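You operate a simulated robot arm through the tools that you are given. There is no shell and no other tool. Be economical: measure what you need, move in short steps, check, and stop when the job is done.

You are at the controls of a simulated robot arm. One attempt, no reset.

JOB
Pull the slide tray out, lift the pack with the rocker and sort it by its seam.
Fine: a good seam goes in the good tray, a scorched one in the reject tray; rock the pin down again.

The check looks at the end state, three seconds after you hand in, the way a careful person would. Anything else that was tipped, shoved, dropped, spilled or broken makes it a failure.

ROBOT AND FRAMES
A 7-joint arm with a two-finger parallel gripper, fixed in place. Base frame: the origin is at the foot of the arm, x ahead of it, y to its left, z up; the work surface is at about z = 0. Units: m, rad, N and s.
With the tool pointing down near the work surface it reaches from about 0.22 to 0.58 m from the base axis. Its first joint turns from -1.152 to 1.152 rad. Payload 2.5 kg.
The tool frame sits at the grasp point between the pads (the TCP): z along the fingers, y along the line on which they close. The tips reach 0.023 m beyond it. Largest opening 0.094 m; finger width 0.038, thickness 0.01; the body of the gripper, 0.054 by 0.096 m, starts 0.039 m behind the TCP.
Orientation is told as [roll, pitch, yaw] about the base's x, y, z axes, in that order, counted from this pose: with the fingers straight down and closing along the base's y, the tool's x points along the base's -x, its y along +y and its z along -z.

CONTROLS
- The arm moves only by the tool jog_arm. Its argument "series" is a list that holds one entry, the list of rows, each a list of 7 numbers: the turn, a rotation vector about the base's x, y, z in units of 8 degrees (1.0 is 8 degrees), then the shift along the base's x, y, z in units of 40 mm (1.0 is 40 mm), then the opening, from 0 (shut) to 1 (fully open). In form: [[[rx, ry, rz, x, y, z, jaw], ...]]. A call has 1 to 8 rows; each row shifts and turns the commanded pose from where the row before left it. A call with a number of a shift or a turn outside -1 to 1 is refused whole. A row lasts 0.2 s, in which the tool goes at most 0.05 m and 0.15 rad; a call with a longer step from one row to the next is refused whole, and so is a gripper value outside its range. A pose out of reach is approached as far as the arm can. The call stops where the force on the tool passes 40 N (or 10 N more than at its start, if that is more) or the arm is blocked; 0.2 s more then pass. The fingers move at their own pace (about 0.108 m/s each) and stop on an object; they squeeze with about 28 N. The grip force told is the motor's: it shows also when the fingers shut on nothing. Time passes only in rows, and 0.2 s behind the last, so rows that do not move let the fingers close. It gives the time, the measured TCP pose, the force on the tool (base axes), the opening and the grip force at its end, in the units of the frame above (readings bear some noise), with the torque about the TCP (base axes, N m) and any sound that the robot's microphone picked up.
- Cameras (640 x 400 px; columns grow to the right, rows downward): "scene" is fixed at [0.1388, -0.4275, 0.5401]; the picture's right is [0.61, -0.79, 0.00], its down [-0.48, -0.37, -0.79] and it looks along [0.63, 0.49, -0.61] (base axes); focal length 259 px, centre (320, 200). "wrist" rides on the gripper at [0.086, 0.016, -0.075] in the tool frame; the picture's right is [-0.18, 0.98, 0.00], its down [-0.58, -0.11, -0.81] and it looks along [-0.79, -0.15, 0.59] (tool axes); focal length 243 px, centre (320, 200). There is no depth. A picture from a camera that has moved, and an enlarged one, comes with that camera's place and axes in the base frame and with its lens.
- snapshot(camera): a new picture of that camera. The clock stands still meanwhile.
- enlarge(camera, box): a new picture of the part [left, top, right, bottom] of that camera's present view, enlarged. The clock stands still meanwhile.
- finish_job(): hands the job in; it is judged then, once.

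Work in short steps. Places have to be worked out from the pictures, the camera data and where the tool is seen: move nearer, look again, correct. Check each grasp and each placing, and mend what went wrong. You have 120 turns and 64 pictures in all, those below and enlarged ones among them. Open the gripper and draw the arm clear of the work before you hand the job in, unless the task says otherwise; then end with one line.

The tools are called after "Call:" as a command line: name --argument value ..., lists and objects as JSON in quotes. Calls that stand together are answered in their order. jog_arm: Moves the arm, as the interface text tells. Its arguments: {"type":"object","properties":{"series":{"type":"array"}},"required":["series"]} The other tools are called the same way: snapshot (camera) takes a picture; enlarge (camera, box) takes an enlarged picture of a part of a camera's view; finish_job () hands the job in.

At the start:

```text
time_s: 0.0
position: [0.4304, 0.1367, 0.3716]
tcp_rot: [-0.001, 0.0, 0.0]
force: [-0.3, -0.4, -0.5]
torque: [-0.01, -0.02, 0.0]
gripper_width: 0.0942
grasp_force: 0.0
```

scene: 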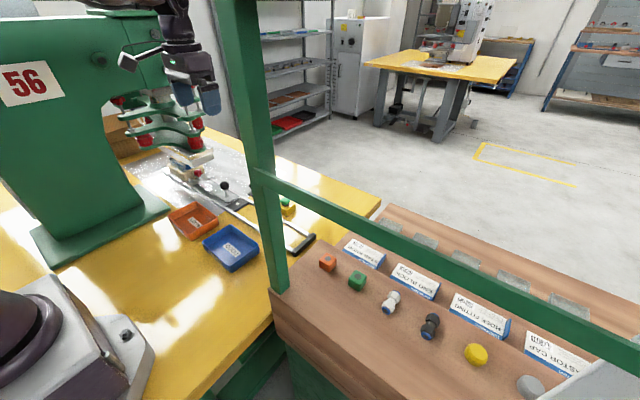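
wrist: 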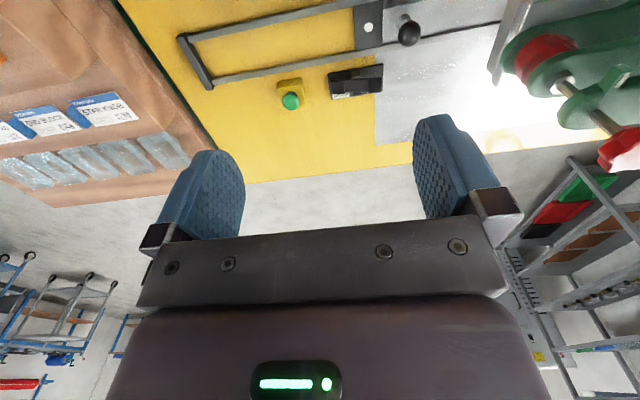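

The scene shows a welding press, trays, a slide with a handle, and a rocker knob. I'll look closer at them before moving.

Call:
enlarge --camera "scene" --box '[100, 120, 340, 280]'

Call:
enlarge --camera "wrist" --box '[160, 0, 480, 200]'

```text
2.50 times, centred on (220, 200) of scene
camera zoom: at [0.1388, -0.4275, 0.5401], right [0.61, -0.79, 0.0], down [-0.48, -0.37, -0.79], along [0.63, 0.49, -0.61], focal length 647 px, centre (570, 200)
```

zoom: 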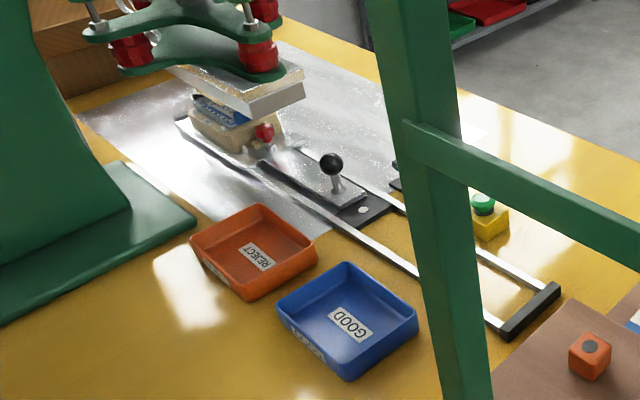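

```text
2.00 times, centred on (320, 100) of wrist
camera zoom: at [0.3448, 0.1543, 0.4457], right [0.18, 0.98, 0.0], down [0.58, -0.11, 0.81], along [0.79, -0.15, -0.59], focal length 485 px, centre (320, 400)
```

zoom: 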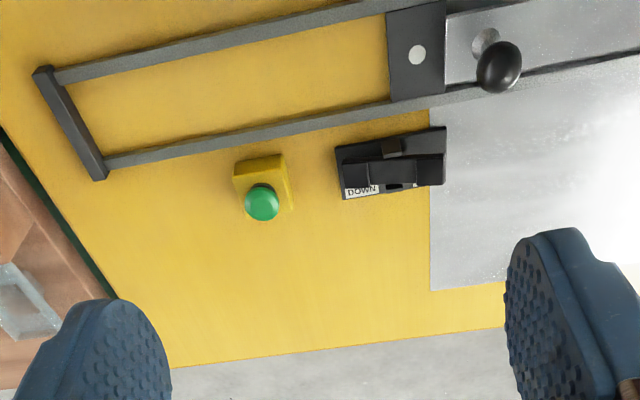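

Combining both views, the knob is at about (0.50, 0.248, 0.063), the rails run along y, and the rocker is at about (0.577, 0.178). I'll move above the knob and look again.

Call:
jog_arm --series '[[[0, 0, 0, 0.29, 0.46, -0.87, 0.7], [0, 0, 0, 0.29, 0.46, -0.87, 0.7], [0, 0, 0, 0.29, 0.46, -0.87, 0.7], [0, 0, 0, 0.29, 0.46, -0.87, 0.7], [0, 0, 0, 0.29, 0.46, -0.87, 0.7], [0, 0, 0, 0.29, 0.46, -0.87, 0.7]]]'

Call:
snapshot --camera "wrist"

Call:
enlarge --camera "scene" --box '[100, 120, 340, 280]'

```text
time_s: 1.4
position: [0.4989, 0.2442, 0.1655]
tcp_rot: [0.001, -0.002, 0.001]
force: [1.1, 0.0, 1.1]
torque: [0.01, -0.04, 0.0]
gripper_width: 0.0656
grasp_force: 0.1
```

```text
59 pictures are left
camera wrist: at [0.4137, 0.2618, 0.239], right [0.18, 0.98, 0.0], down [0.58, -0.11, 0.81], along [0.79, -0.15, -0.59], focal length 243 px, centre (320, 200)
```

wrist: 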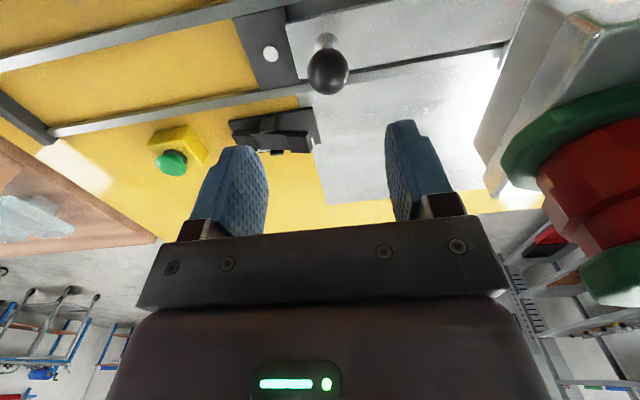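

```text
2.50 times, centred on (220, 200) of scene
camera zoom: at [0.1387, -0.4275, 0.5401], right [0.61, -0.79, 0.0], down [-0.48, -0.37, -0.79], along [0.63, 0.49, -0.61], focal length 647 px, centre (570, 200)
```

zoom: 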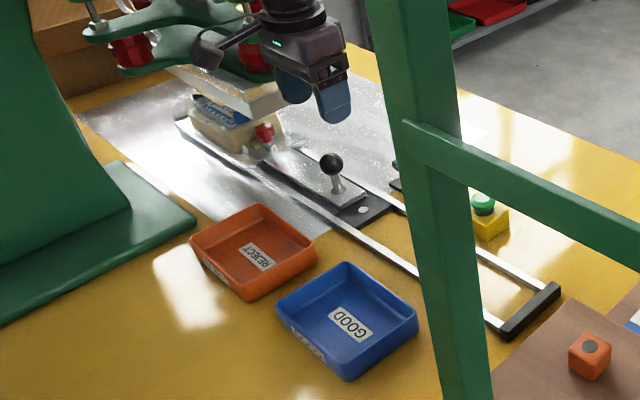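

The knob is confirmed at (0.500, 0.251, ~0.06), about 30 mm wide, and the press clears the gripper. I'll lower over it and close.

Call:
jog_arm --series '[[[0, 0, 0, 0.03, 0.17, -0.65, 0.7], [0, 0, 0, 0, 0, -0.65, 0.7], [0, 0, 0, 0, 0, -0.65, 0.7], [0, 0, 0, 0, 0, -0.63, 0.7], [0, 0, 0, 0, 0, 0, 0.7]]]'

Call:
snapshot --camera "wrist"

```text
time_s: 2.6
position: [0.5004, 0.2529, 0.0581]
tcp_rot: [0.0, 0.001, 0.0]
force: [-0.9, 0.0, 1.3]
torque: [-0.02, -0.03, 0.01]
gripper_width: 0.0659
grasp_force: 0.1
```

```text
57 pictures are left
camera wrist: at [0.4147, 0.2703, 0.1336], right [0.18, 0.98, 0.0], down [0.58, -0.11, 0.81], along [0.79, -0.15, -0.59], focal length 243 px, centre (320, 200)
```

wrist: 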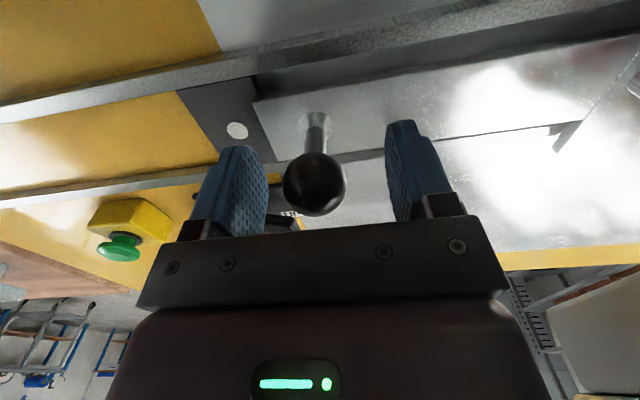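

The ball sits between the pads at TCP height. I'll close on it.

Call:
jog_arm --series '[[[0, 0, 0, 0, 0, 0, 0], [0, 0, 0, 0, 0, 0, 0], [0, 0, 0, 0, 0, 0, 0]]]'

```text
time_s: 3.4
position: [0.501, 0.2506, 0.0591]
tcp_rot: [-0.007, 0.002, -0.001]
force: [-4.8, -18.2, 4.1]
torque: [0.01, 0.31, 0.02]
gripper_width: 0.0304
grasp_force: 44.4
```

The knob is held (30 mm). I'll pull toward -y in small steps, watching the force.

Call:
jog_arm --series '[[[0, 0, 0, 0, -0.1, 0, 0], [0, 0, 0, 0, -0.3, 0, 0], [0, 0, 0, 0, -0.3, 0, 0], [0, 0, 0, 0, -0.3, 0, 0]]]'

Call:
enlarge --camera "scene" --box '[100, 120, 340, 280]'

```text
time_s: 4.4
position: [0.5003, 0.2146, 0.059]
tcp_rot: [0.002, 0.002, 0.0]
force: [-4.0, 2.2, -1.5]
torque: [-0.05, -0.63, 0.03]
gripper_width: 0.0301
grasp_force: 45.4
```

```text
2.50 times, centred on (220, 200) of scene
camera zoom: at [0.1388, -0.4274, 0.5401], right [0.61, -0.79, 0.0], down [-0.48, -0.37, -0.79], along [0.63, 0.49, -0.61], focal length 647 px, centre (570, 200)
```

zoom: 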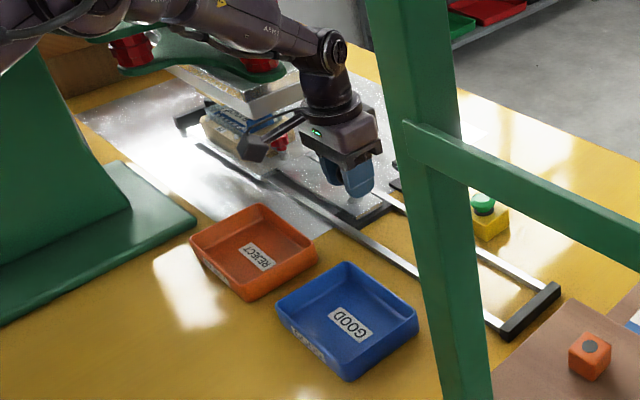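

The tray slides freely; the dark plate with the white dot (the pin, ~(0.494, 0.199)) stays fixed. I'll continue pulling.

Call:
jog_arm --series '[[[0, 0, 0, 0, -0.3, 0, 0], [0, 0, 0, 0, -0.3, 0, 0], [0, 0, 0, 0, -0.3, 0, 0], [0, 0, 0, 0, -0.3, 0, 0], [0, 0, 0, 0, -0.3, 0, 0], [0, 0, 0, 0, -0.3, 0, 0], [0, 0, 0, 0, -0.3, 0, 0], [0, 0, 0, 0, -0.3, 0, 0]]]'

Call:
snapshot --camera "wrist"

Call:
enlarge --camera "scene" --box '[100, 120, 340, 280]'

```text
time_s: 6.2
position: [0.5, 0.1173, 0.0592]
tcp_rot: [0.002, 0.002, -0.001]
force: [-6.0, 0.6, 4.1]
torque: [-0.04, -0.48, 0.0]
gripper_width: 0.0301
grasp_force: 45.5
```

```text
55 pictures are left
camera wrist: at [0.415, 0.1353, 0.1337], right [0.18, 0.98, 0.0], down [0.58, -0.11, 0.81], along [0.79, -0.15, -0.59], focal length 243 px, centre (320, 200)
```

wrist: 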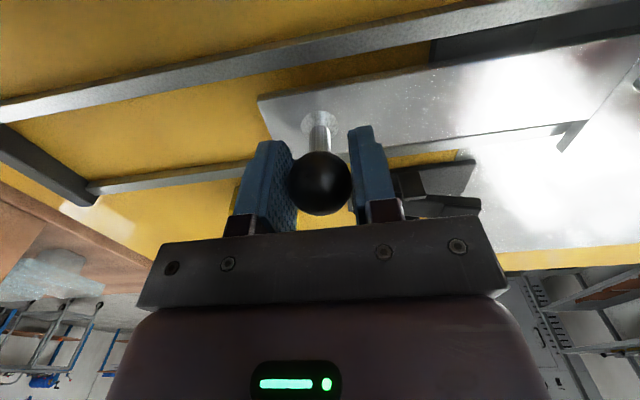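

```text
2.50 times, centred on (220, 200) of scene
camera zoom: at [0.1387, -0.4275, 0.5401], right [0.61, -0.79, 0.0], down [-0.48, -0.37, -0.79], along [0.63, 0.49, -0.61], focal length 647 px, centre (570, 200)
```

zoom: 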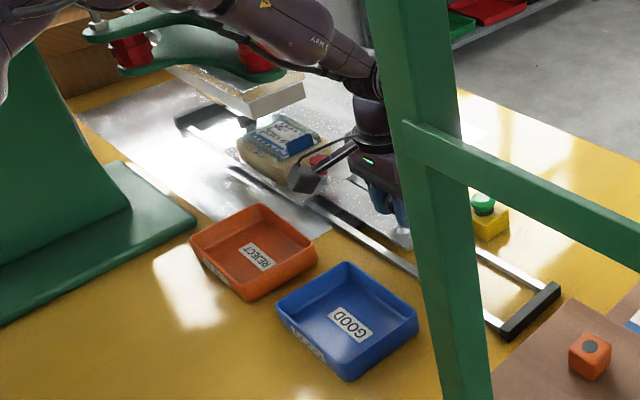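

The pack is riding out (now y≈0.35). It needs about 0.155 more to reach the pin or the end stop, so I'll keep pulling.

Call:
jog_arm --series '[[[0, 0, 0, 0, -0.3, 0, 0], [0, 0, 0, 0, -0.3, 0, 0], [0, 0, 0, 0, -0.3, 0, 0], [0, 0, 0, 0, -0.3, 0, 0], [0, 0, 0, 0, -0.3, 0, 0], [0, 0, 0, 0, -0.3, 0, 0], [0, 0, 0, 0, -0.3, 0, 0], [0, 0, 0, 0, -0.3, 0, 0]]]'

Call:
jog_arm --series '[[[0, 0, 0, 0, -0.2, 0, 0], [0, 0, 0, 0, -0.2, 0, 0], [0, 0, 0, 0, -0.2, 0, 0], [0, 0, 0, 0, -0.2, 0, 0], [0, 0, 0, 0, -0.2, 0, 0]]]'

Call:
snapshot --camera "wrist"

Call:
enlarge --camera "scene" --box '[100, 120, 340, 280]'

```text
time_s: 8.0
position: [0.5006, 0.0228, 0.0592]
tcp_rot: [0.0, 0.002, 0.0]
force: [3.0, 2.3, -20.3]
torque: [-0.02, 0.05, -0.13]
gripper_width: 0.0302
grasp_force: 45.4
```

```text
time_s: 9.2
position: [0.5011, -0.0192, 0.0603]
tcp_rot: [0.001, 0.0, 0.002]
force: [-7.5, 1.9, 11.0]
torque: [-0.01, -0.58, 0.05]
gripper_width: 0.0302
grasp_force: 45.3
```

```text
53 pictures are left
camera wrist: at [0.4148, -0.0012, 0.1335], right [0.18, 0.98, 0.0], down [0.58, -0.11, 0.81], along [0.79, -0.15, -0.59], focal length 243 px, centre (320, 200)
```

wrist: 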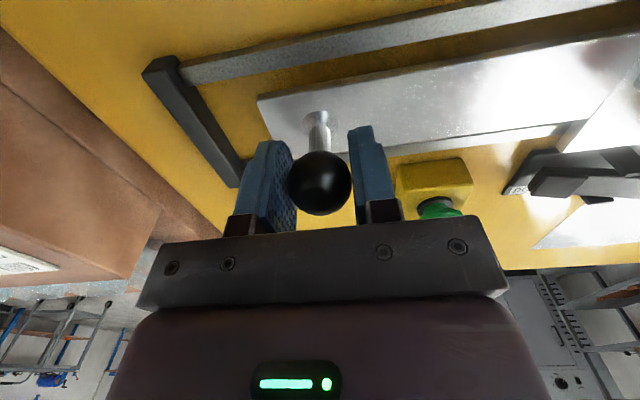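

```text
2.50 times, centred on (220, 200) of scene
camera zoom: at [0.1387, -0.4275, 0.5401], right [0.61, -0.79, 0.0], down [-0.48, -0.37, -0.79], along [0.63, 0.49, -0.61], focal length 647 px, centre (570, 200)
```

zoom: 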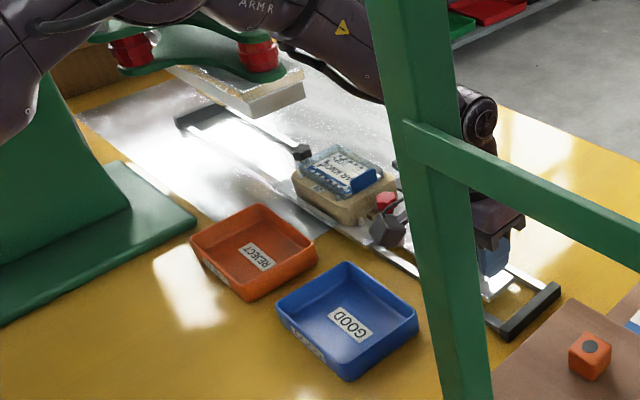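

The pack is nearly over the pin (y≈0.22). I'll continue in small steps to feel for the end stop.

Call:
jog_arm --series '[[[0, 0, 0, 0, -0.12, 0, 0], [0, 0, 0, 0, -0.12, 0, 0], [0, 0, 0, 0, -0.12, 0, 0], [0, 0, 0, 0, -0.12, 0, 0], [0, 0, 0, 0, -0.12, 0, 0], [0, 0, 0, 0, -0.12, 0, 0]]]'

Call:
jog_arm --series '[[[0, 0, 0, 0, -0.12, 0, 0], [0, 0, 0, 0, -0.12, 0, 0], [0, 0, 0, 0, -0.12, 0, 0], [0, 0, 0, 0, -0.12, 0, 0]]]'

Call:
snapshot --camera "wrist"

Call:
enlarge --camera "scene" --box '[100, 120, 340, 280]'

```text
time_s: 10.6
position: [0.5003, -0.049, 0.0583]
tcp_rot: [-0.001, 0.001, -0.001]
force: [-21.4, -2.9, 24.3]
torque: [0.0, 0.18, 0.0]
gripper_width: 0.0305
grasp_force: 44.7
```

```text
time_s: 11.4
position: [0.5028, -0.0504, 0.057]
tcp_rot: [0.015, 0.002, 0.009]
force: [-3.2, 1.6, 2.7]
torque: [0.03, -0.37, -0.03]
gripper_width: 0.0301
grasp_force: 45.2
stopped in row 3: the force on the tool passed its limit at 44 N (the readings are from after the stop); the commanded pose is now the measured one
```

```text
51 pictures are left
camera wrist: at [0.4161, -0.034, 0.133], right [0.18, 0.98, 0.01], down [0.58, -0.12, 0.8], along [0.79, -0.13, -0.6], focal length 243 px, centre (320, 200)
```

wrist: 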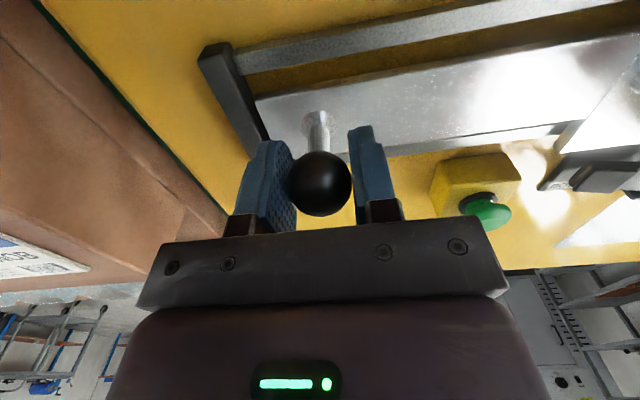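

```text
2.50 times, centred on (220, 200) of scene
camera zoom: at [0.1388, -0.4275, 0.5401], right [0.61, -0.79, 0.0], down [-0.48, -0.37, -0.79], along [0.63, 0.49, -0.61], focal length 647 px, centre (570, 200)
```

zoom: 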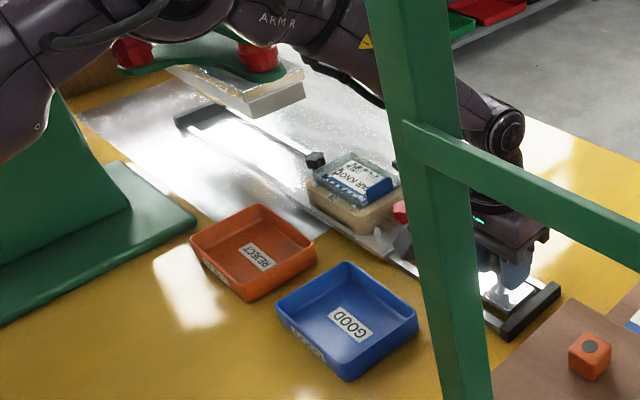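

The stop is reached at y≈-0.05 and the pack is over the pin position. I'll release the knob and rise straight up.

Call:
jog_arm --series '[[[0, 0, 0, 0, 0, 0, 0.7], [0, 0, 0, 0, 0, 0, 0.7], [0, 0, 0, 0, 0, 0.5, 0.7], [0, 0, 0, 0, 0, 1, 0.7], [0, 0, 0, 0, 0, 1, 0.7], [0, 0, 0, 0, 0, 1, 0.7]]]'

Call:
jog_arm --series '[[[0, 0, 0, -0.4, 0.9, 0.4, 0.7], [0, 0, 0, -0.4, 0.9, 0.4, 0.7], [0, 0, 0, -0.4, 0.9, 0, 0.7], [0, 0, 0, -0.4, 0.9, 0, 0.7], [0, 0, 0, -0.4, 0.9, 0, 0.7], [0, 0, 0, 0, 0.9, 0, 0.3], [0, 0, 0, 0, 0, 0, 0.3]]]'

Call:
snapshot --camera "wrist"

Call:
enlarge --camera "scene" --box '[150, 140, 330, 260]'

```text
time_s: 12.8
position: [0.5023, -0.0506, 0.2011]
tcp_rot: [0.013, 0.003, 0.01]
force: [-0.6, 0.3, 1.3]
torque: [-0.01, 0.0, 0.01]
gripper_width: 0.0656
grasp_force: 0.0
```

```text
time_s: 14.4
position: [0.4214, 0.1659, 0.2286]
tcp_rot: [0.014, 0.002, 0.009]
force: [-0.2, 0.3, 0.1]
torque: [0.0, -0.01, -0.04]
gripper_width: 0.0283
grasp_force: 0.1
```

```text
49 pictures are left
camera wrist: at [0.3362, 0.1816, 0.3038], right [0.18, 0.98, 0.01], down [0.58, -0.11, 0.8], along [0.79, -0.13, -0.6], focal length 243 px, centre (320, 200)
```

wrist: 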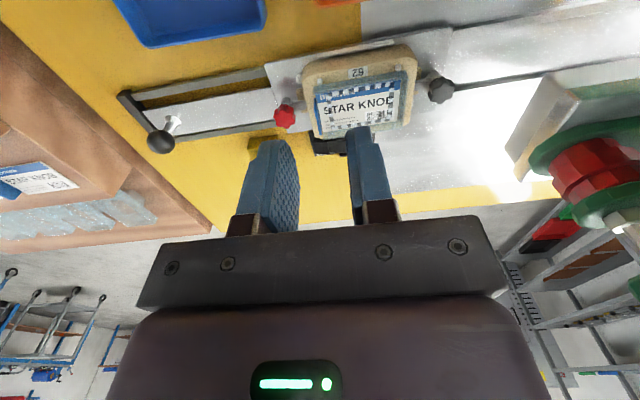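

```text
3.33 times, centred on (240, 200) of scene
camera zoom: at [0.1388, -0.4274, 0.5401], right [0.61, -0.79, 0.0], down [-0.48, -0.37, -0.79], along [0.63, 0.49, -0.61], focal length 863 px, centre (587, 200)
```

zoom: 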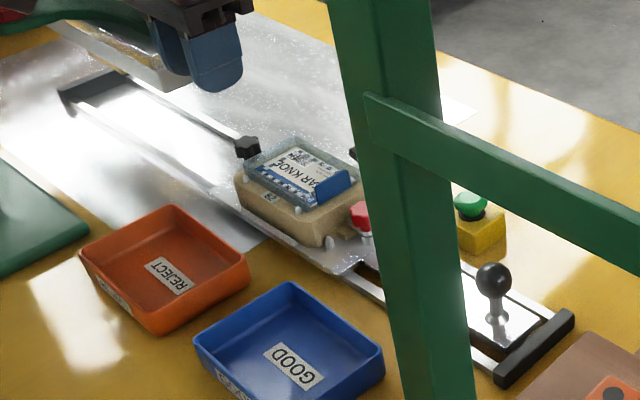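

The pack in its nest is in view. I'll enlarge it to read the seam.

Call:
enlarge --camera "wrist" --box '[260, 30, 460, 155]'

```text
3.20 times, centred on (360, 92) of wrist
camera zoom: at [0.3362, 0.1816, 0.3038], right [0.18, 0.98, 0.01], down [0.58, -0.11, 0.8], along [0.79, -0.13, -0.6], focal length 776 px, centre (192, 544)
```

zoom: 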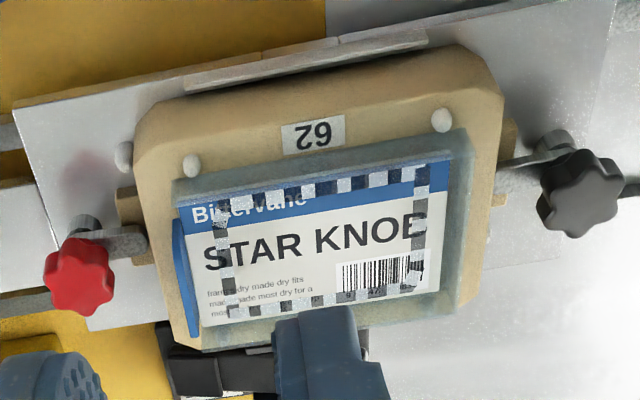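

One finger blocks part of the pack. I'll open wide and shift to see the whole seam and the rocker.

Call:
jog_arm --series '[[[0, 0, 0, 0.5, 0.5, 0, 1], [0, 0, 0, 0.5, 0.4, -0.3, 1], [0, 0, 0, 0.2, 0, -0.3, 1]]]'

Call:
enlarge --camera "wrist" --box '[190, 0, 430, 150]'

```text
time_s: 15.2
position: [0.4701, 0.2003, 0.205]
tcp_rot: [0.011, 0.003, 0.009]
force: [0.2, 0.9, 0.1]
torque: [0.01, 0.02, -0.01]
gripper_width: 0.0939
grasp_force: 0.0
```

```text
2.67 times, centred on (310, 75) of wrist
camera zoom: at [0.385, 0.2171, 0.2802], right [0.18, 0.98, 0.01], down [0.59, -0.11, 0.8], along [0.79, -0.13, -0.6], focal length 647 px, centre (347, 533)
```

zoom: 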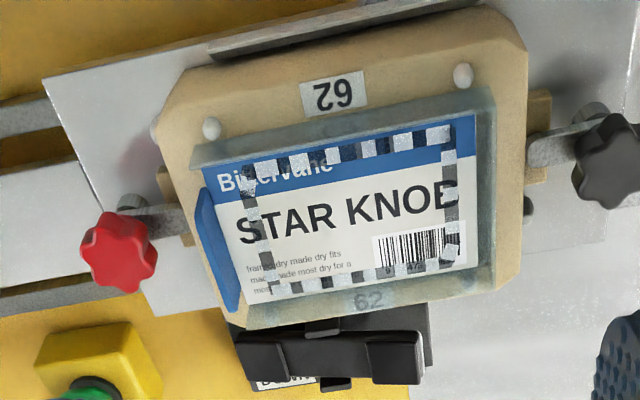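

The seam shows a dashed weld band with no obvious brown so far. I'll enlarge more to check all four sides.

Call:
enlarge --camera "wrist" --box '[250, 25, 384, 109]'

Call:
enlarge --camera "scene" --box '[210, 170, 274, 210]'

```text
4.76 times, centred on (317, 67) of wrist
camera zoom: at [0.385, 0.2171, 0.2802], right [0.18, 0.98, 0.01], down [0.59, -0.11, 0.8], along [0.79, -0.13, -0.6], focal length 1155 px, centre (334, 833)
```

zoom: 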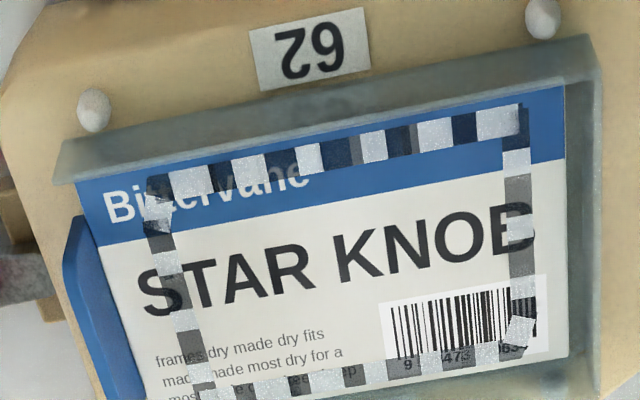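

```text
10.00 times, centred on (242, 190) of scene
camera zoom: at [0.1388, -0.4275, 0.5401], right [0.61, -0.79, 0.0], down [-0.48, -0.37, -0.79], along [0.63, 0.49, -0.61], focal length 2589 px, centre (1100, 300)
```

zoom: 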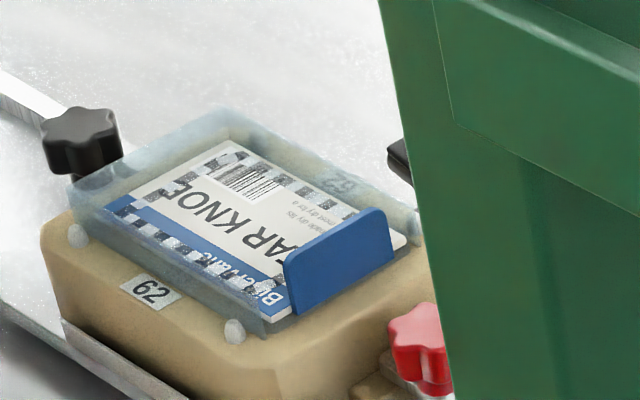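

The seam looks grey/white with no brown, but I'll recheck once it's lifted. To press the rocker's UP (+y) end without the camera over the pack, I'll yaw the gripper +90° at height and close the fingers.

Call:
jog_arm --series '[[[0, 0, 1, 0.2, 0, 0.3, 0.5], [0, 0, 1, 0.2, 0, 0, 0], [0, 0, 1, 0.2, 0, 0, 0], [0, 0, 1, 0.2, 0, 0, 0], [0, 0, 1, 0.2, 0, 0, 0], [0, 0, 1, 0.2, 0, 0, 0], [0, 0, 1, 0.2, 0, 0, 0], [0, 0, 1, 0.2, 0, 0, 0]]]'

Call:
jog_arm --series '[[[0, 0, 1, 0.2, 0, 0, 0], [0, 0, 1, 0.2, 0, 0, 0], [0, 0, 1, 0.2, 0, 0, 0], [0, 0, 0.2, 0.2, 0, 0, 0], [0, 0, 0, 0, 0, -0.5, 0], [0, 0, 0, 0, 0, -0.5, 0]]]'

Call:
snapshot --camera "wrist"

```text
time_s: 17.0
position: [0.5333, 0.2009, 0.2171]
tcp_rot: [0.014, 0.003, 1.128]
force: [-0.4, -1.0, 0.5]
torque: [0.0, 0.03, -0.02]
gripper_width: 0.0002
grasp_force: 27.7
```

```text
time_s: 18.4
position: [0.563, 0.2, 0.177]
tcp_rot: [0.013, 0.005, 1.573]
force: [0.0, 1.0, -0.9]
torque: [0.0, 0.01, 0.02]
gripper_width: 0.0
grasp_force: 28.1
out of reach, approached as far as the arm can: row 4
```

```text
43 pictures are left
camera wrist: at [0.5485, 0.1152, 0.2512], right [-0.98, 0.18, 0.01], down [0.12, 0.58, 0.8], along [0.14, 0.79, -0.6], focal length 243 px, centre (320, 200)
```

wrist: 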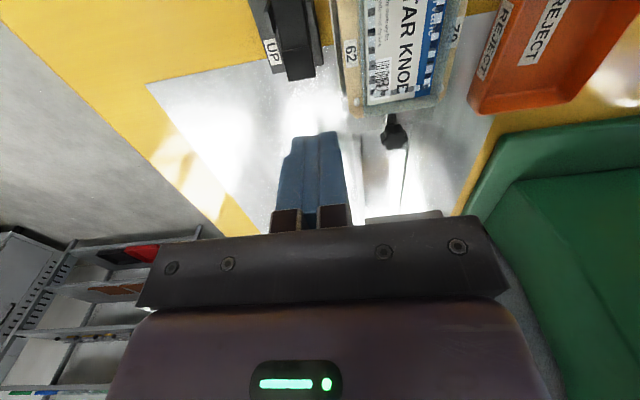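

The UP label is on the +y end of the rocker; I'd press around (0.58, 0.207). To keep the palm and camera away from the pack I'll try yaw 180°, with the camera on the outer side.

Call:
jog_arm --series '[[[0, 0, 1, -0.3, 0, 0.5, 0], [0, 0, 1, 0, 0, 0, 0], [0, 0, 1, 0, 0, 0, 0], [0, 0, 1, 0, 0, 0, 0], [0, 0, 1, 0, 0, 0, 0], [0, 0, 1, 0, 0, 0, 0], [0, 0, 1, 0, 0, 0, 0], [0, 0, 1, 0, 0, 0, 0]]]'

Call:
jog_arm --series '[[[0, 0, 1, 0, 0, 0, 0], [0, 0, 1, 0, 0, 0, 0], [0, 0, 1, 0, 0, 0, 0], [0, 0, 0.2, 0, 0, 0, 0], [0, -1, 0, 0.2, 0, 0, 0], [0, -1, 0, 0.2, 0, 0, 0], [0, 0, 0, 0.3, 0, 0, 0]]]'

Call:
snapshot --camera "wrist"

```text
time_s: 20.2
position: [0.5487, 0.2001, 0.1969]
tcp_rot: [0.013, 0.003, 2.691]
force: [0.2, 0.1, -0.1]
torque: [0.01, -0.01, -0.02]
gripper_width: 0.0001
grasp_force: 28.4
```

```text
time_s: 21.8
position: [0.5748, 0.1998, 0.198]
tcp_rot: [0.01, 0.284, 3.135]
force: [-0.2, 0.7, 0.8]
torque: [-0.02, -0.02, 0.03]
gripper_width: 0.0
grasp_force: 28.0
```

```text
42 pictures are left
camera wrist: at [0.6388, 0.1854, 0.2939], right [-0.19, -0.98, -0.04], down [-0.78, 0.12, 0.61], along [-0.59, 0.15, -0.79], focal length 243 px, centre (320, 200)
```

wrist: 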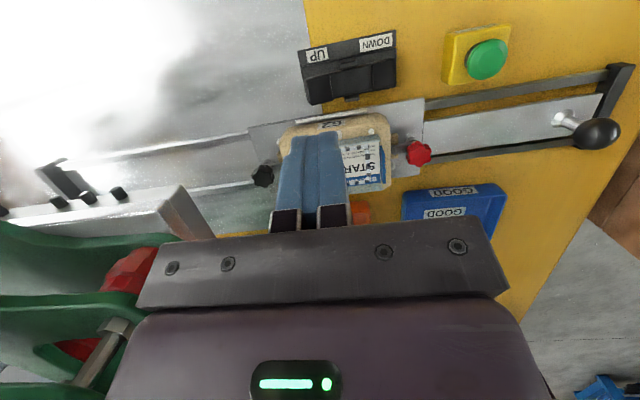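

Yaw 180 with tilt works and gives a clear view. I'll zoom on the rocker.

Call:
enlarge --camera "wrist" --box '[240, 20, 448, 150]'

```text
3.08 times, centred on (344, 85) of wrist
camera zoom: at [0.6388, 0.1854, 0.2939], right [-0.19, -0.98, -0.04], down [-0.78, 0.12, 0.61], along [-0.59, 0.15, -0.79], focal length 746 px, centre (246, 554)
```

zoom: 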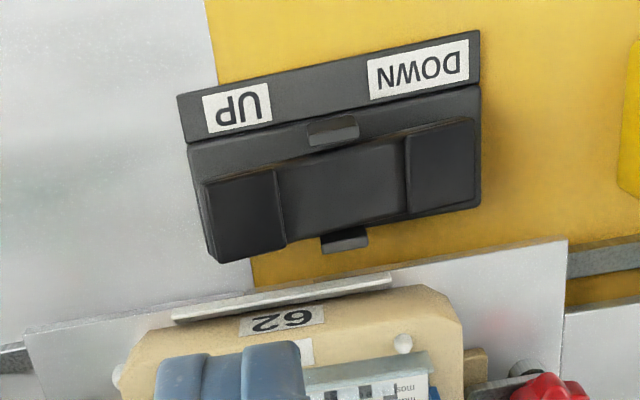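

The UP pad is at about (0.582, 0.209). I'll move above it and come down to z≈0.10.

Call:
jog_arm --series '[[[0, 0, 0, 0.27, 0.25, -0.2, 0], [0, 0, 0, 0, 0, -0.6, 0], [0, 0, 0, 0, 0, -0.6, 0], [0, 0, 0, 0, 0, -0.6, 0], [0, 0, 0, 0, 0, -0.45, 0]]]'

Call:
snapshot --camera "wrist"

```text
time_s: 23.0
position: [0.5861, 0.2101, 0.0979]
tcp_rot: [0.011, 0.282, 3.136]
force: [-0.5, -0.6, 0.6]
torque: [0.0, 0.0, 0.0]
gripper_width: 0.0
grasp_force: 28.0
```

```text
40 pictures are left
camera wrist: at [0.6494, 0.1959, 0.1936], right [-0.19, -0.98, -0.04], down [-0.78, 0.12, 0.61], along [-0.59, 0.15, -0.79], focal length 243 px, centre (320, 200)
```

wrist: 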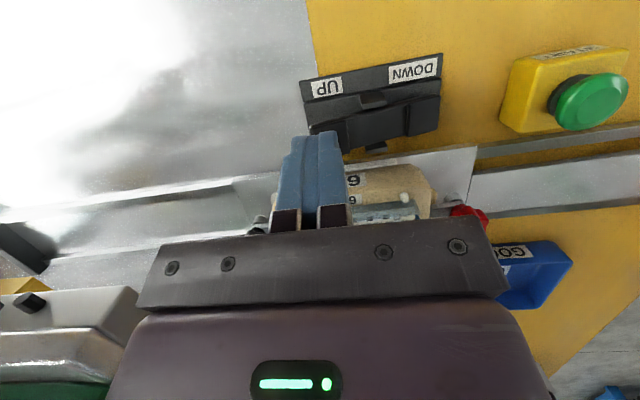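

Aligned above the UP pad; I'll descend slowly until the rocker gives.

Call:
jog_arm --series '[[[0, 0, 0, 0, 0, -0.3, 0], [0, 0, 0, 0, 0, -0.3, 0], [0, 0, 0, 0, 0, -0.15, 0], [0, 0, 0, 0, 0, -0.15, 0]]]'

Call:
snapshot --camera "wrist"

```text
time_s: 24.0
position: [0.589, 0.2109, 0.0624]
tcp_rot: [0.012, 0.282, 3.137]
force: [-0.6, 0.9, 1.8]
torque: [0.03, 0.05, -0.01]
gripper_width: 0.0003
grasp_force: 28.2
```

```text
39 pictures are left
camera wrist: at [0.6504, 0.1959, 0.1585], right [-0.19, -0.98, -0.04], down [-0.78, 0.12, 0.61], along [-0.59, 0.14, -0.79], focal length 243 px, centre (320, 200)
```

wrist: 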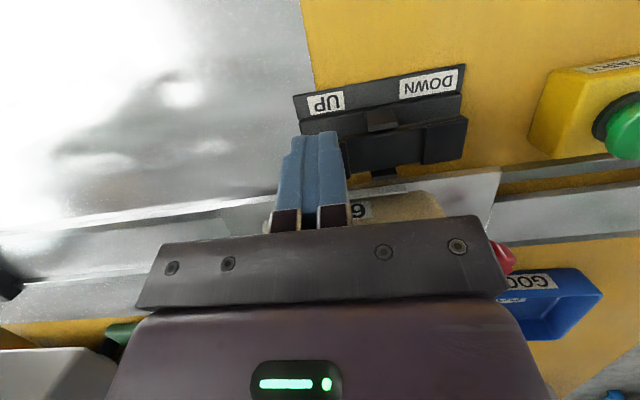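

Near contact; I'll continue down in 4 mm steps.

Call:
jog_arm --series '[[[0, 0, 0, 0, 0, -0.1, 0], [0, 0, 0, 0, 0, -0.1, 0], [0, 0, 0, 0, 0, -0.1, 0], [0, 0, 0, 0, 0, -0.1, 0]]]'

Call:
enlarge --camera "scene" --box '[180, 150, 308, 230]'

```text
time_s: 25.0
position: [0.587, 0.2112, 0.0521]
tcp_rot: [0.013, 0.282, 3.134]
force: [-1.6, -0.6, 3.6]
torque: [-0.04, 0.08, 0.0]
gripper_width: 0.0
grasp_force: 27.8
stopped in row 4: the force on the tool passed its limit at 46 N (the readings are from after the stop); the commanded pose is now the measured one
```

```text
5.00 times, centred on (244, 190) of scene
camera zoom: at [0.1388, -0.4275, 0.5401], right [0.61, -0.79, 0.0], down [-0.48, -0.37, -0.79], along [0.63, 0.49, -0.61], focal length 1295 px, centre (700, 250)
```

zoom: 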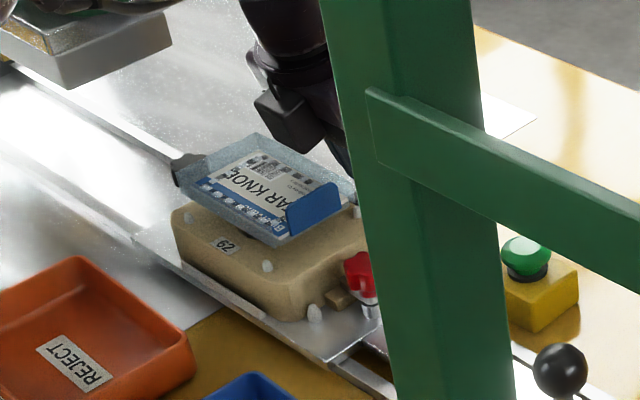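

The pack has risen on the pin. I'll retract straight up and inspect the seam and rocker from here.

Call:
jog_arm --series '[[[0, 0, 0, 0.05, 0, 0.3, 0], [0, 0, 0, 0, 0, 0.6, 0], [0, 0, 0, 0, 0, 0.8, 0], [0, 0, 0, 0, 0, 0.8, 0], [0, 0, 0, 0, 0, 0.8, 0], [0, 0, 0, -0.2, -0.5, 0.4, 0], [0, 0, 0, -0.2, -0.7, 0, 0], [0, 0, 0, 0, 0, 0, 0]]]'

Call:
snapshot --camera "wrist"

```text
time_s: 26.8
position: [0.5715, 0.1608, 0.1984]
tcp_rot: [0.013, 0.282, 3.135]
force: [-0.8, -1.3, -0.6]
torque: [0.0, 0.01, 0.0]
gripper_width: 0.0
grasp_force: 28.1
```

```text
37 pictures are left
camera wrist: at [0.6344, 0.1465, 0.2944], right [-0.19, -0.98, -0.04], down [-0.78, 0.12, 0.61], along [-0.6, 0.14, -0.79], focal length 243 px, centre (320, 200)
```

wrist: 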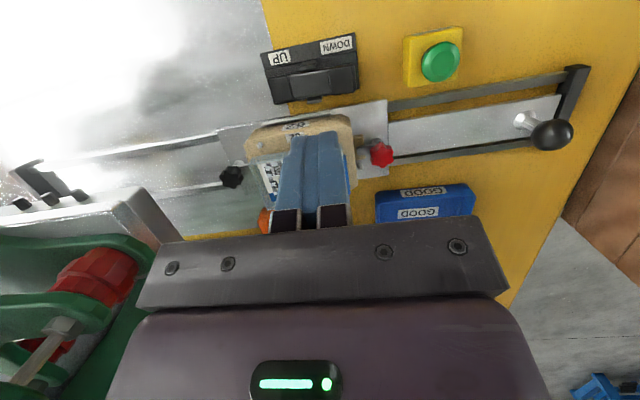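

The rocker stays at UP. I'll rotate back to yaw 0 at height to inspect the lifted pack.

Call:
jog_arm --series '[[[0, 1, 0, -0.5, 0, 0.3, 0], [0, 1, 0, -0.5, 0, 0.3, 0], [0, 0, -1, -0.3, 0, 0, 0], [0, 0, -1, -0.3, 0, 0, 0], [0, 0, -1, 0, 0, 0, 0], [0, 0, -1, 0, 0, 0, 0], [0, 0, -1, 0, 0, 0, 0], [0, 0, -1, 0, 0, 0, 0]]]'

Call:
jog_arm --series '[[[0, 0, -1, 0, 0, 0, 0], [0, 0, -1, 0, 0, 0, 0], [0, 0, -1, 0, 0, 0, 0], [0, 0, -1, 0, 0, 0, 0], [0, 0, -1, 0, 0, 0, 0], [0, 0, -1, 0, 0, 0, 0], [0, 0, -1, 0, 0, 0, 0], [0, 0, -1, 0, 0, 0, 0]]]'

Call:
jog_arm --series '[[[0, 0, -1, -0.3, 0.3, 0, 1], [0, 0, -1, -0.3, 0.3, 0, 1], [0, 0, -1, 0, 0.3, 0, 1], [0, 0, -1, 0, 0.1, 0, 1], [0, 0, -1, 0, 0, -0.2, 1], [0, 0, -1, 0, 0, -0.2, 1], [0, 0, -1, 0, 0, 0, 1], [0, 0, -1, 0, 0, 0, 1]]]'

Call:
snapshot --camera "wrist"

```text
time_s: 28.6
position: [0.5098, 0.1622, 0.2231]
tcp_rot: [0.014, 0.003, 2.293]
force: [0.5, -0.1, -0.2]
torque: [0.0, -0.02, -0.02]
gripper_width: 0.0002
grasp_force: 28.2
```

```text
time_s: 30.4
position: [0.5102, 0.1614, 0.2233]
tcp_rot: [0.015, 0.002, 1.179]
force: [0.5, 0.0, -1.1]
torque: [0.02, 0.0, 0.03]
gripper_width: 0.0003
grasp_force: 28.4
```

```text
time_s: 32.2
position: [0.4872, 0.2021, 0.2078]
tcp_rot: [0.013, 0.001, 0.06]
force: [0.3, 0.8, -0.6]
torque: [-0.01, -0.01, -0.01]
gripper_width: 0.0938
grasp_force: 0.0
```

```text
36 pictures are left
camera wrist: at [0.4, 0.214, 0.2831], right [0.12, 0.99, 0.01], down [0.59, -0.09, 0.8], along [0.8, -0.09, -0.6], focal length 243 px, centre (320, 200)
```

wrist: 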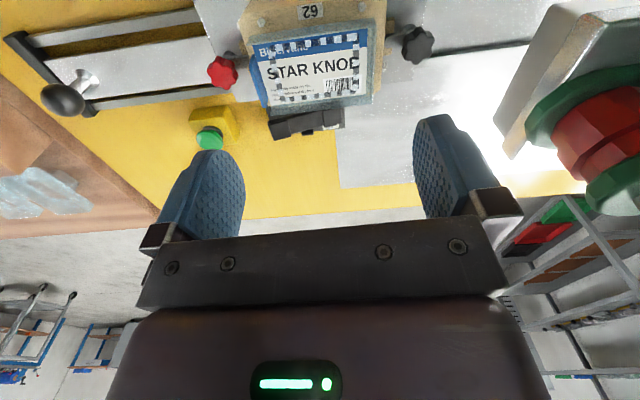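

The view is clear; I'll enlarge the pack's seam at high zoom.

Call:
enlarge --camera "wrist" --box '[240, 10, 400, 110]'

Call:
enlarge --camera "wrist" --box '[302, 20, 382, 70]'

Call:
enlarge --camera "wrist" --box '[246, 60, 342, 120]'

```text
4.00 times, centred on (320, 60) of wrist
camera zoom: at [0.4, 0.214, 0.2831], right [0.12, 0.99, 0.01], down [0.59, -0.09, 0.8], along [0.8, -0.09, -0.6], focal length 970 px, centre (320, 760)
```

zoom: 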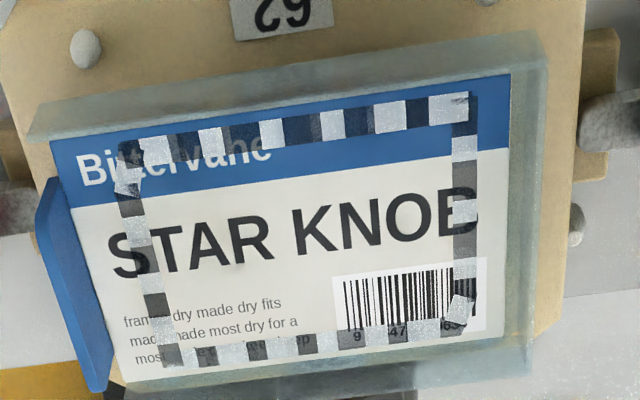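

```text
8.00 times, centred on (342, 45) of wrist
camera zoom: at [0.4, 0.214, 0.2831], right [0.12, 0.99, 0.01], down [0.59, -0.09, 0.8], along [0.8, -0.09, -0.6], focal length 1941 px, centre (144, 1440)
```

zoom: 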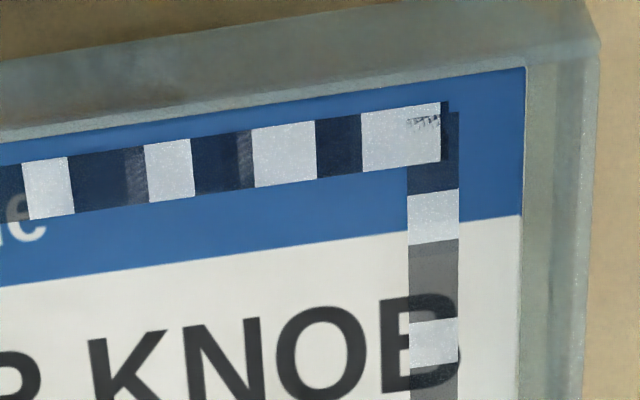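

```text
6.67 times, centred on (294, 90) of wrist
camera zoom: at [0.4, 0.214, 0.2831], right [0.12, 0.99, 0.01], down [0.59, -0.09, 0.8], along [0.8, -0.09, -0.6], focal length 1618 px, centre (493, 933)
```

zoom: 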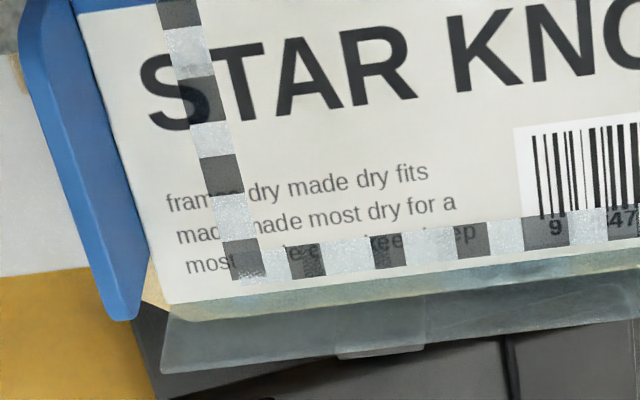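

The seam alternates frosted white and dark grey blocks. Before judging, I'll look for a reference in the surroundings (finished packs, signs).

Call:
enlarge --camera "scene" --box '[310, 200, 640, 400]'

Call:
snapshot --camera "scene"

```text
1.94 times, centred on (475, 300) of scene
camera zoom: at [0.1388, -0.4275, 0.5401], right [0.61, -0.79, 0.0], down [-0.48, -0.37, -0.79], along [0.63, 0.49, -0.61], focal length 502 px, centre (19, 6)
```

zoom: 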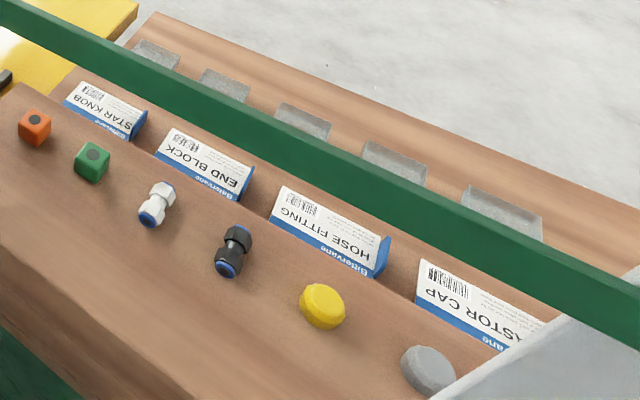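

```text
31 pictures are left
```

scene: 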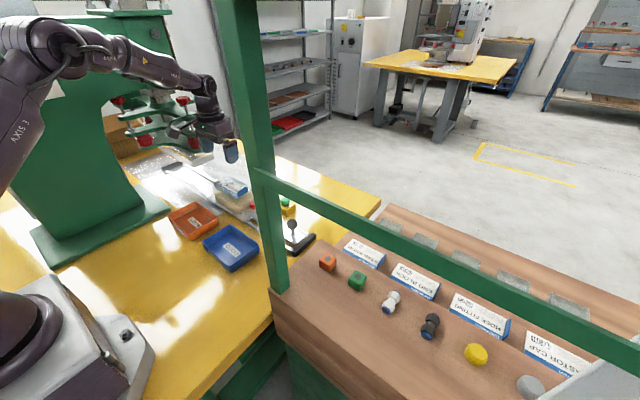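

There is no sealed reference, but unsealed cards lack the dashed band, so that band is the seam. I'll zoom tightly on the remaining seam parts to look for burns.

Call:
enlarge --camera "wrist" --box '[262, 38, 318, 73]'

Call:
enlarge --camera "wrist" --box '[318, 66, 374, 101]'

```text
11.43 times, centred on (290, 56) of wrist
camera zoom: at [0.4, 0.214, 0.2831], right [0.12, 0.99, 0.01], down [0.59, -0.09, 0.8], along [0.8, -0.09, -0.6], focal length 2773 px, centre (663, 1851)
```

zoom: 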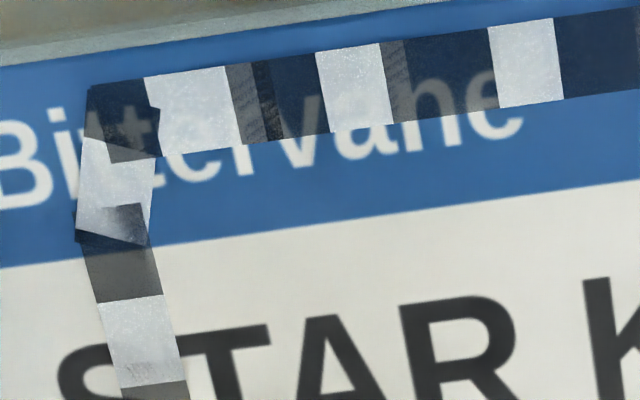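

```text
11.43 times, centred on (346, 84) of wrist
camera zoom: at [0.4, 0.214, 0.2831], right [0.12, 0.99, 0.01], down [0.59, -0.09, 0.8], along [0.8, -0.09, -0.6], focal length 2773 px, centre (23, 1531)
```

zoom: 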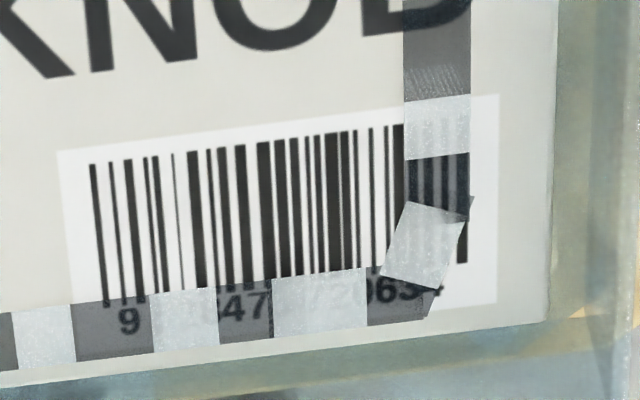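

No brown or charring anywhere on the band: neutral, even pattern. Now I'll get a scene zoom of the lifted pack to triangulate its height for grasping.

Call:
enlarge --camera "scene" --box '[205, 165, 269, 205]'

```text
10.00 times, centred on (237, 185) of scene
camera zoom: at [0.1388, -0.4275, 0.5401], right [0.61, -0.79, 0.0], down [-0.48, -0.37, -0.79], along [0.63, 0.49, -0.61], focal length 2589 px, centre (1150, 350)
```

zoom: 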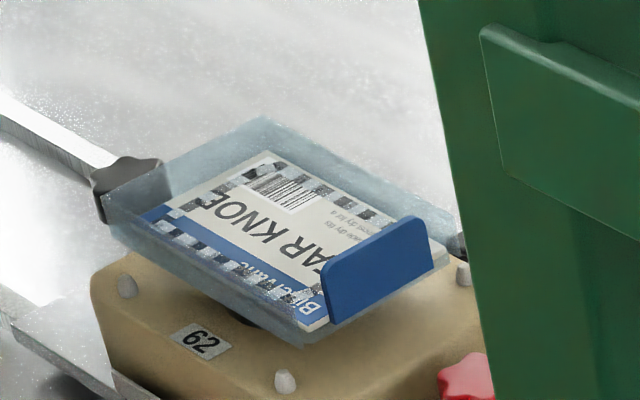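

Triangulation: the card top is at z≈0.071, spanning x 0.474–0.528 and y 0.155–0.245, with a blue upright fin at y≈0.151 and top z≈0.092. I'll grip the fin (yaw 0), first positioning above it.

Call:
jog_arm --series '[[[-0.1, 0, -0.43, 0.2, -0.65, 0, 0.5], [0, 0, 0, 0.2, -0.63, 0, 0.5], [0, 0, 0, 0, 0, -0.6, 0.5], [0, 0, 0, 0, 0, -0.6, 0.5], [0, 0, 0, 0, 0, -0.4, 0.5], [0, 0, 0, 0, 0, 0, 0.5]]]'

Call:
snapshot --camera "wrist"

Call:
enlarge --camera "scene" --box '[205, 150, 301, 210]'

```text
time_s: 33.6
position: [0.5023, 0.1512, 0.1435]
tcp_rot: [0.001, 0.004, 0.002]
force: [-1.1, 0.9, 0.0]
torque: [0.03, 0.02, 0.01]
gripper_width: 0.0473
grasp_force: 0.0
```

```text
27 pictures are left
camera wrist: at [0.4173, 0.1695, 0.2185], right [0.18, 0.98, 0.0], down [0.58, -0.11, 0.8], along [0.79, -0.15, -0.59], focal length 243 px, centre (320, 200)
```

wrist: 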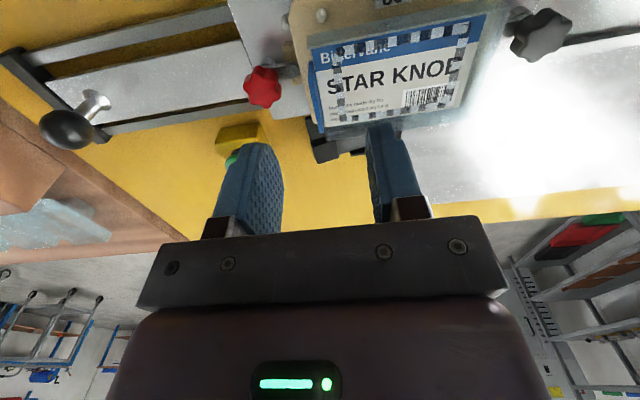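

```text
6.67 times, centred on (253, 180) of scene
camera zoom: at [0.1388, -0.4275, 0.5401], right [0.61, -0.79, 0.0], down [-0.48, -0.37, -0.79], along [0.63, 0.49, -0.61], focal length 1726 px, centre (767, 333)
```

zoom: 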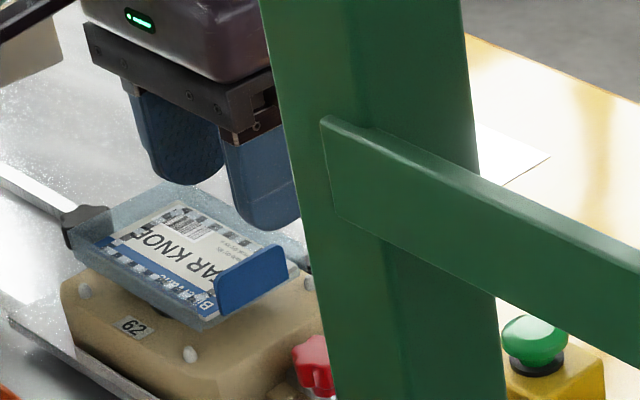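

The fin lines up between the fingers (y≈0.1515). I'll descend to z≈0.10 and look before closing.

Call:
jog_arm --series '[[[0, 0, 0, 0, 0, -0.5, 0.5], [0, 0, 0, 0, 0, -0.4, 0.4], [0, 0, 0, 0, 0, -0.15, 0.3], [0, 0, 0, 0, 0, 0, 0.3]]]'

Call:
snapshot --camera "wrist"

Call:
enlarge --camera "scene" --box '[205, 150, 301, 210]'

```text
time_s: 34.6
position: [0.5018, 0.1514, 0.1009]
tcp_rot: [0.002, 0.003, 0.003]
force: [0.1, 0.5, 0.8]
torque: [-0.01, -0.01, 0.0]
gripper_width: 0.0277
grasp_force: 0.1
```

```text
25 pictures are left
camera wrist: at [0.4159, 0.1686, 0.1755], right [0.18, 0.98, 0.0], down [0.58, -0.11, 0.8], along [0.79, -0.15, -0.59], focal length 243 px, centre (320, 200)
```

wrist: 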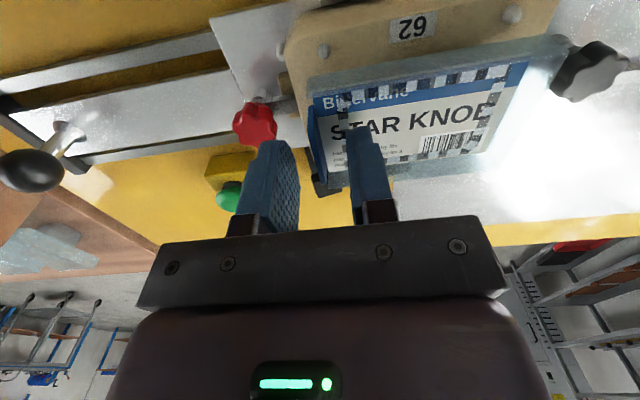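

```text
6.67 times, centred on (253, 180) of scene
camera zoom: at [0.1388, -0.4275, 0.5401], right [0.61, -0.79, 0.0], down [-0.48, -0.37, -0.79], along [0.63, 0.49, -0.61], focal length 1726 px, centre (767, 333)
```

zoom: 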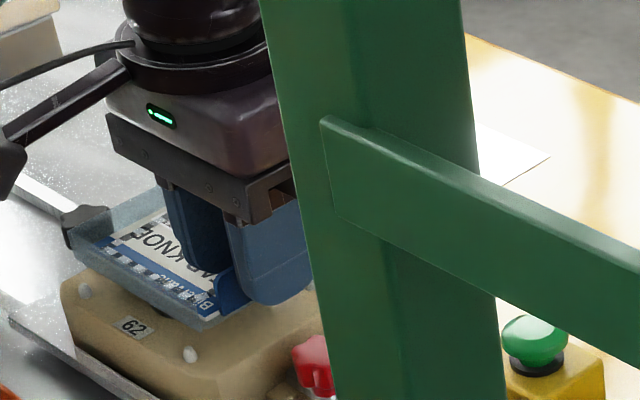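

The fin is between the fingers and the tips clear the card. I'll close.

Call:
jog_arm --series '[[[0, 0, 0, 0, 0, -0.04, 0.2], [0, 0, 0, 0, 0, 0, 0.1], [0, 0, 0, 0, 0, 0, 0], [0, 0, 0, 0, 0, 0, 0], [0, 0, 0, 0, 0, 0, 0]]]'

Call:
snapshot --camera "wrist"

```text
time_s: 35.8
position: [0.5012, 0.1504, 0.0996]
tcp_rot: [0.001, 0.004, 0.005]
force: [0.2, 0.9, -0.6]
torque: [0.01, 0.0, 0.02]
gripper_width: 0.0012
grasp_force: 28.0
```

```text
23 pictures are left
camera wrist: at [0.4154, 0.1686, 0.1743], right [0.18, 0.98, 0.0], down [0.58, -0.11, 0.8], along [0.79, -0.15, -0.59], focal length 243 px, centre (320, 200)
```

wrist: 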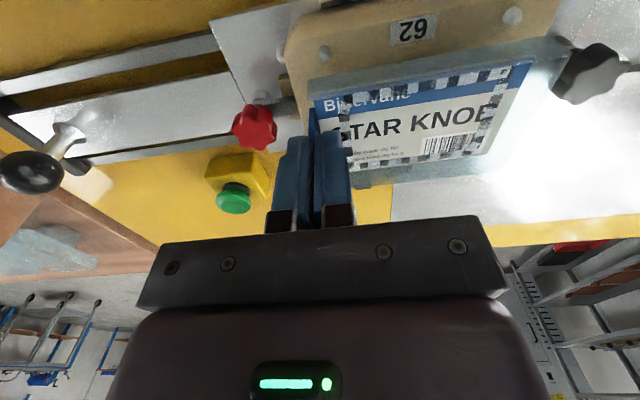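

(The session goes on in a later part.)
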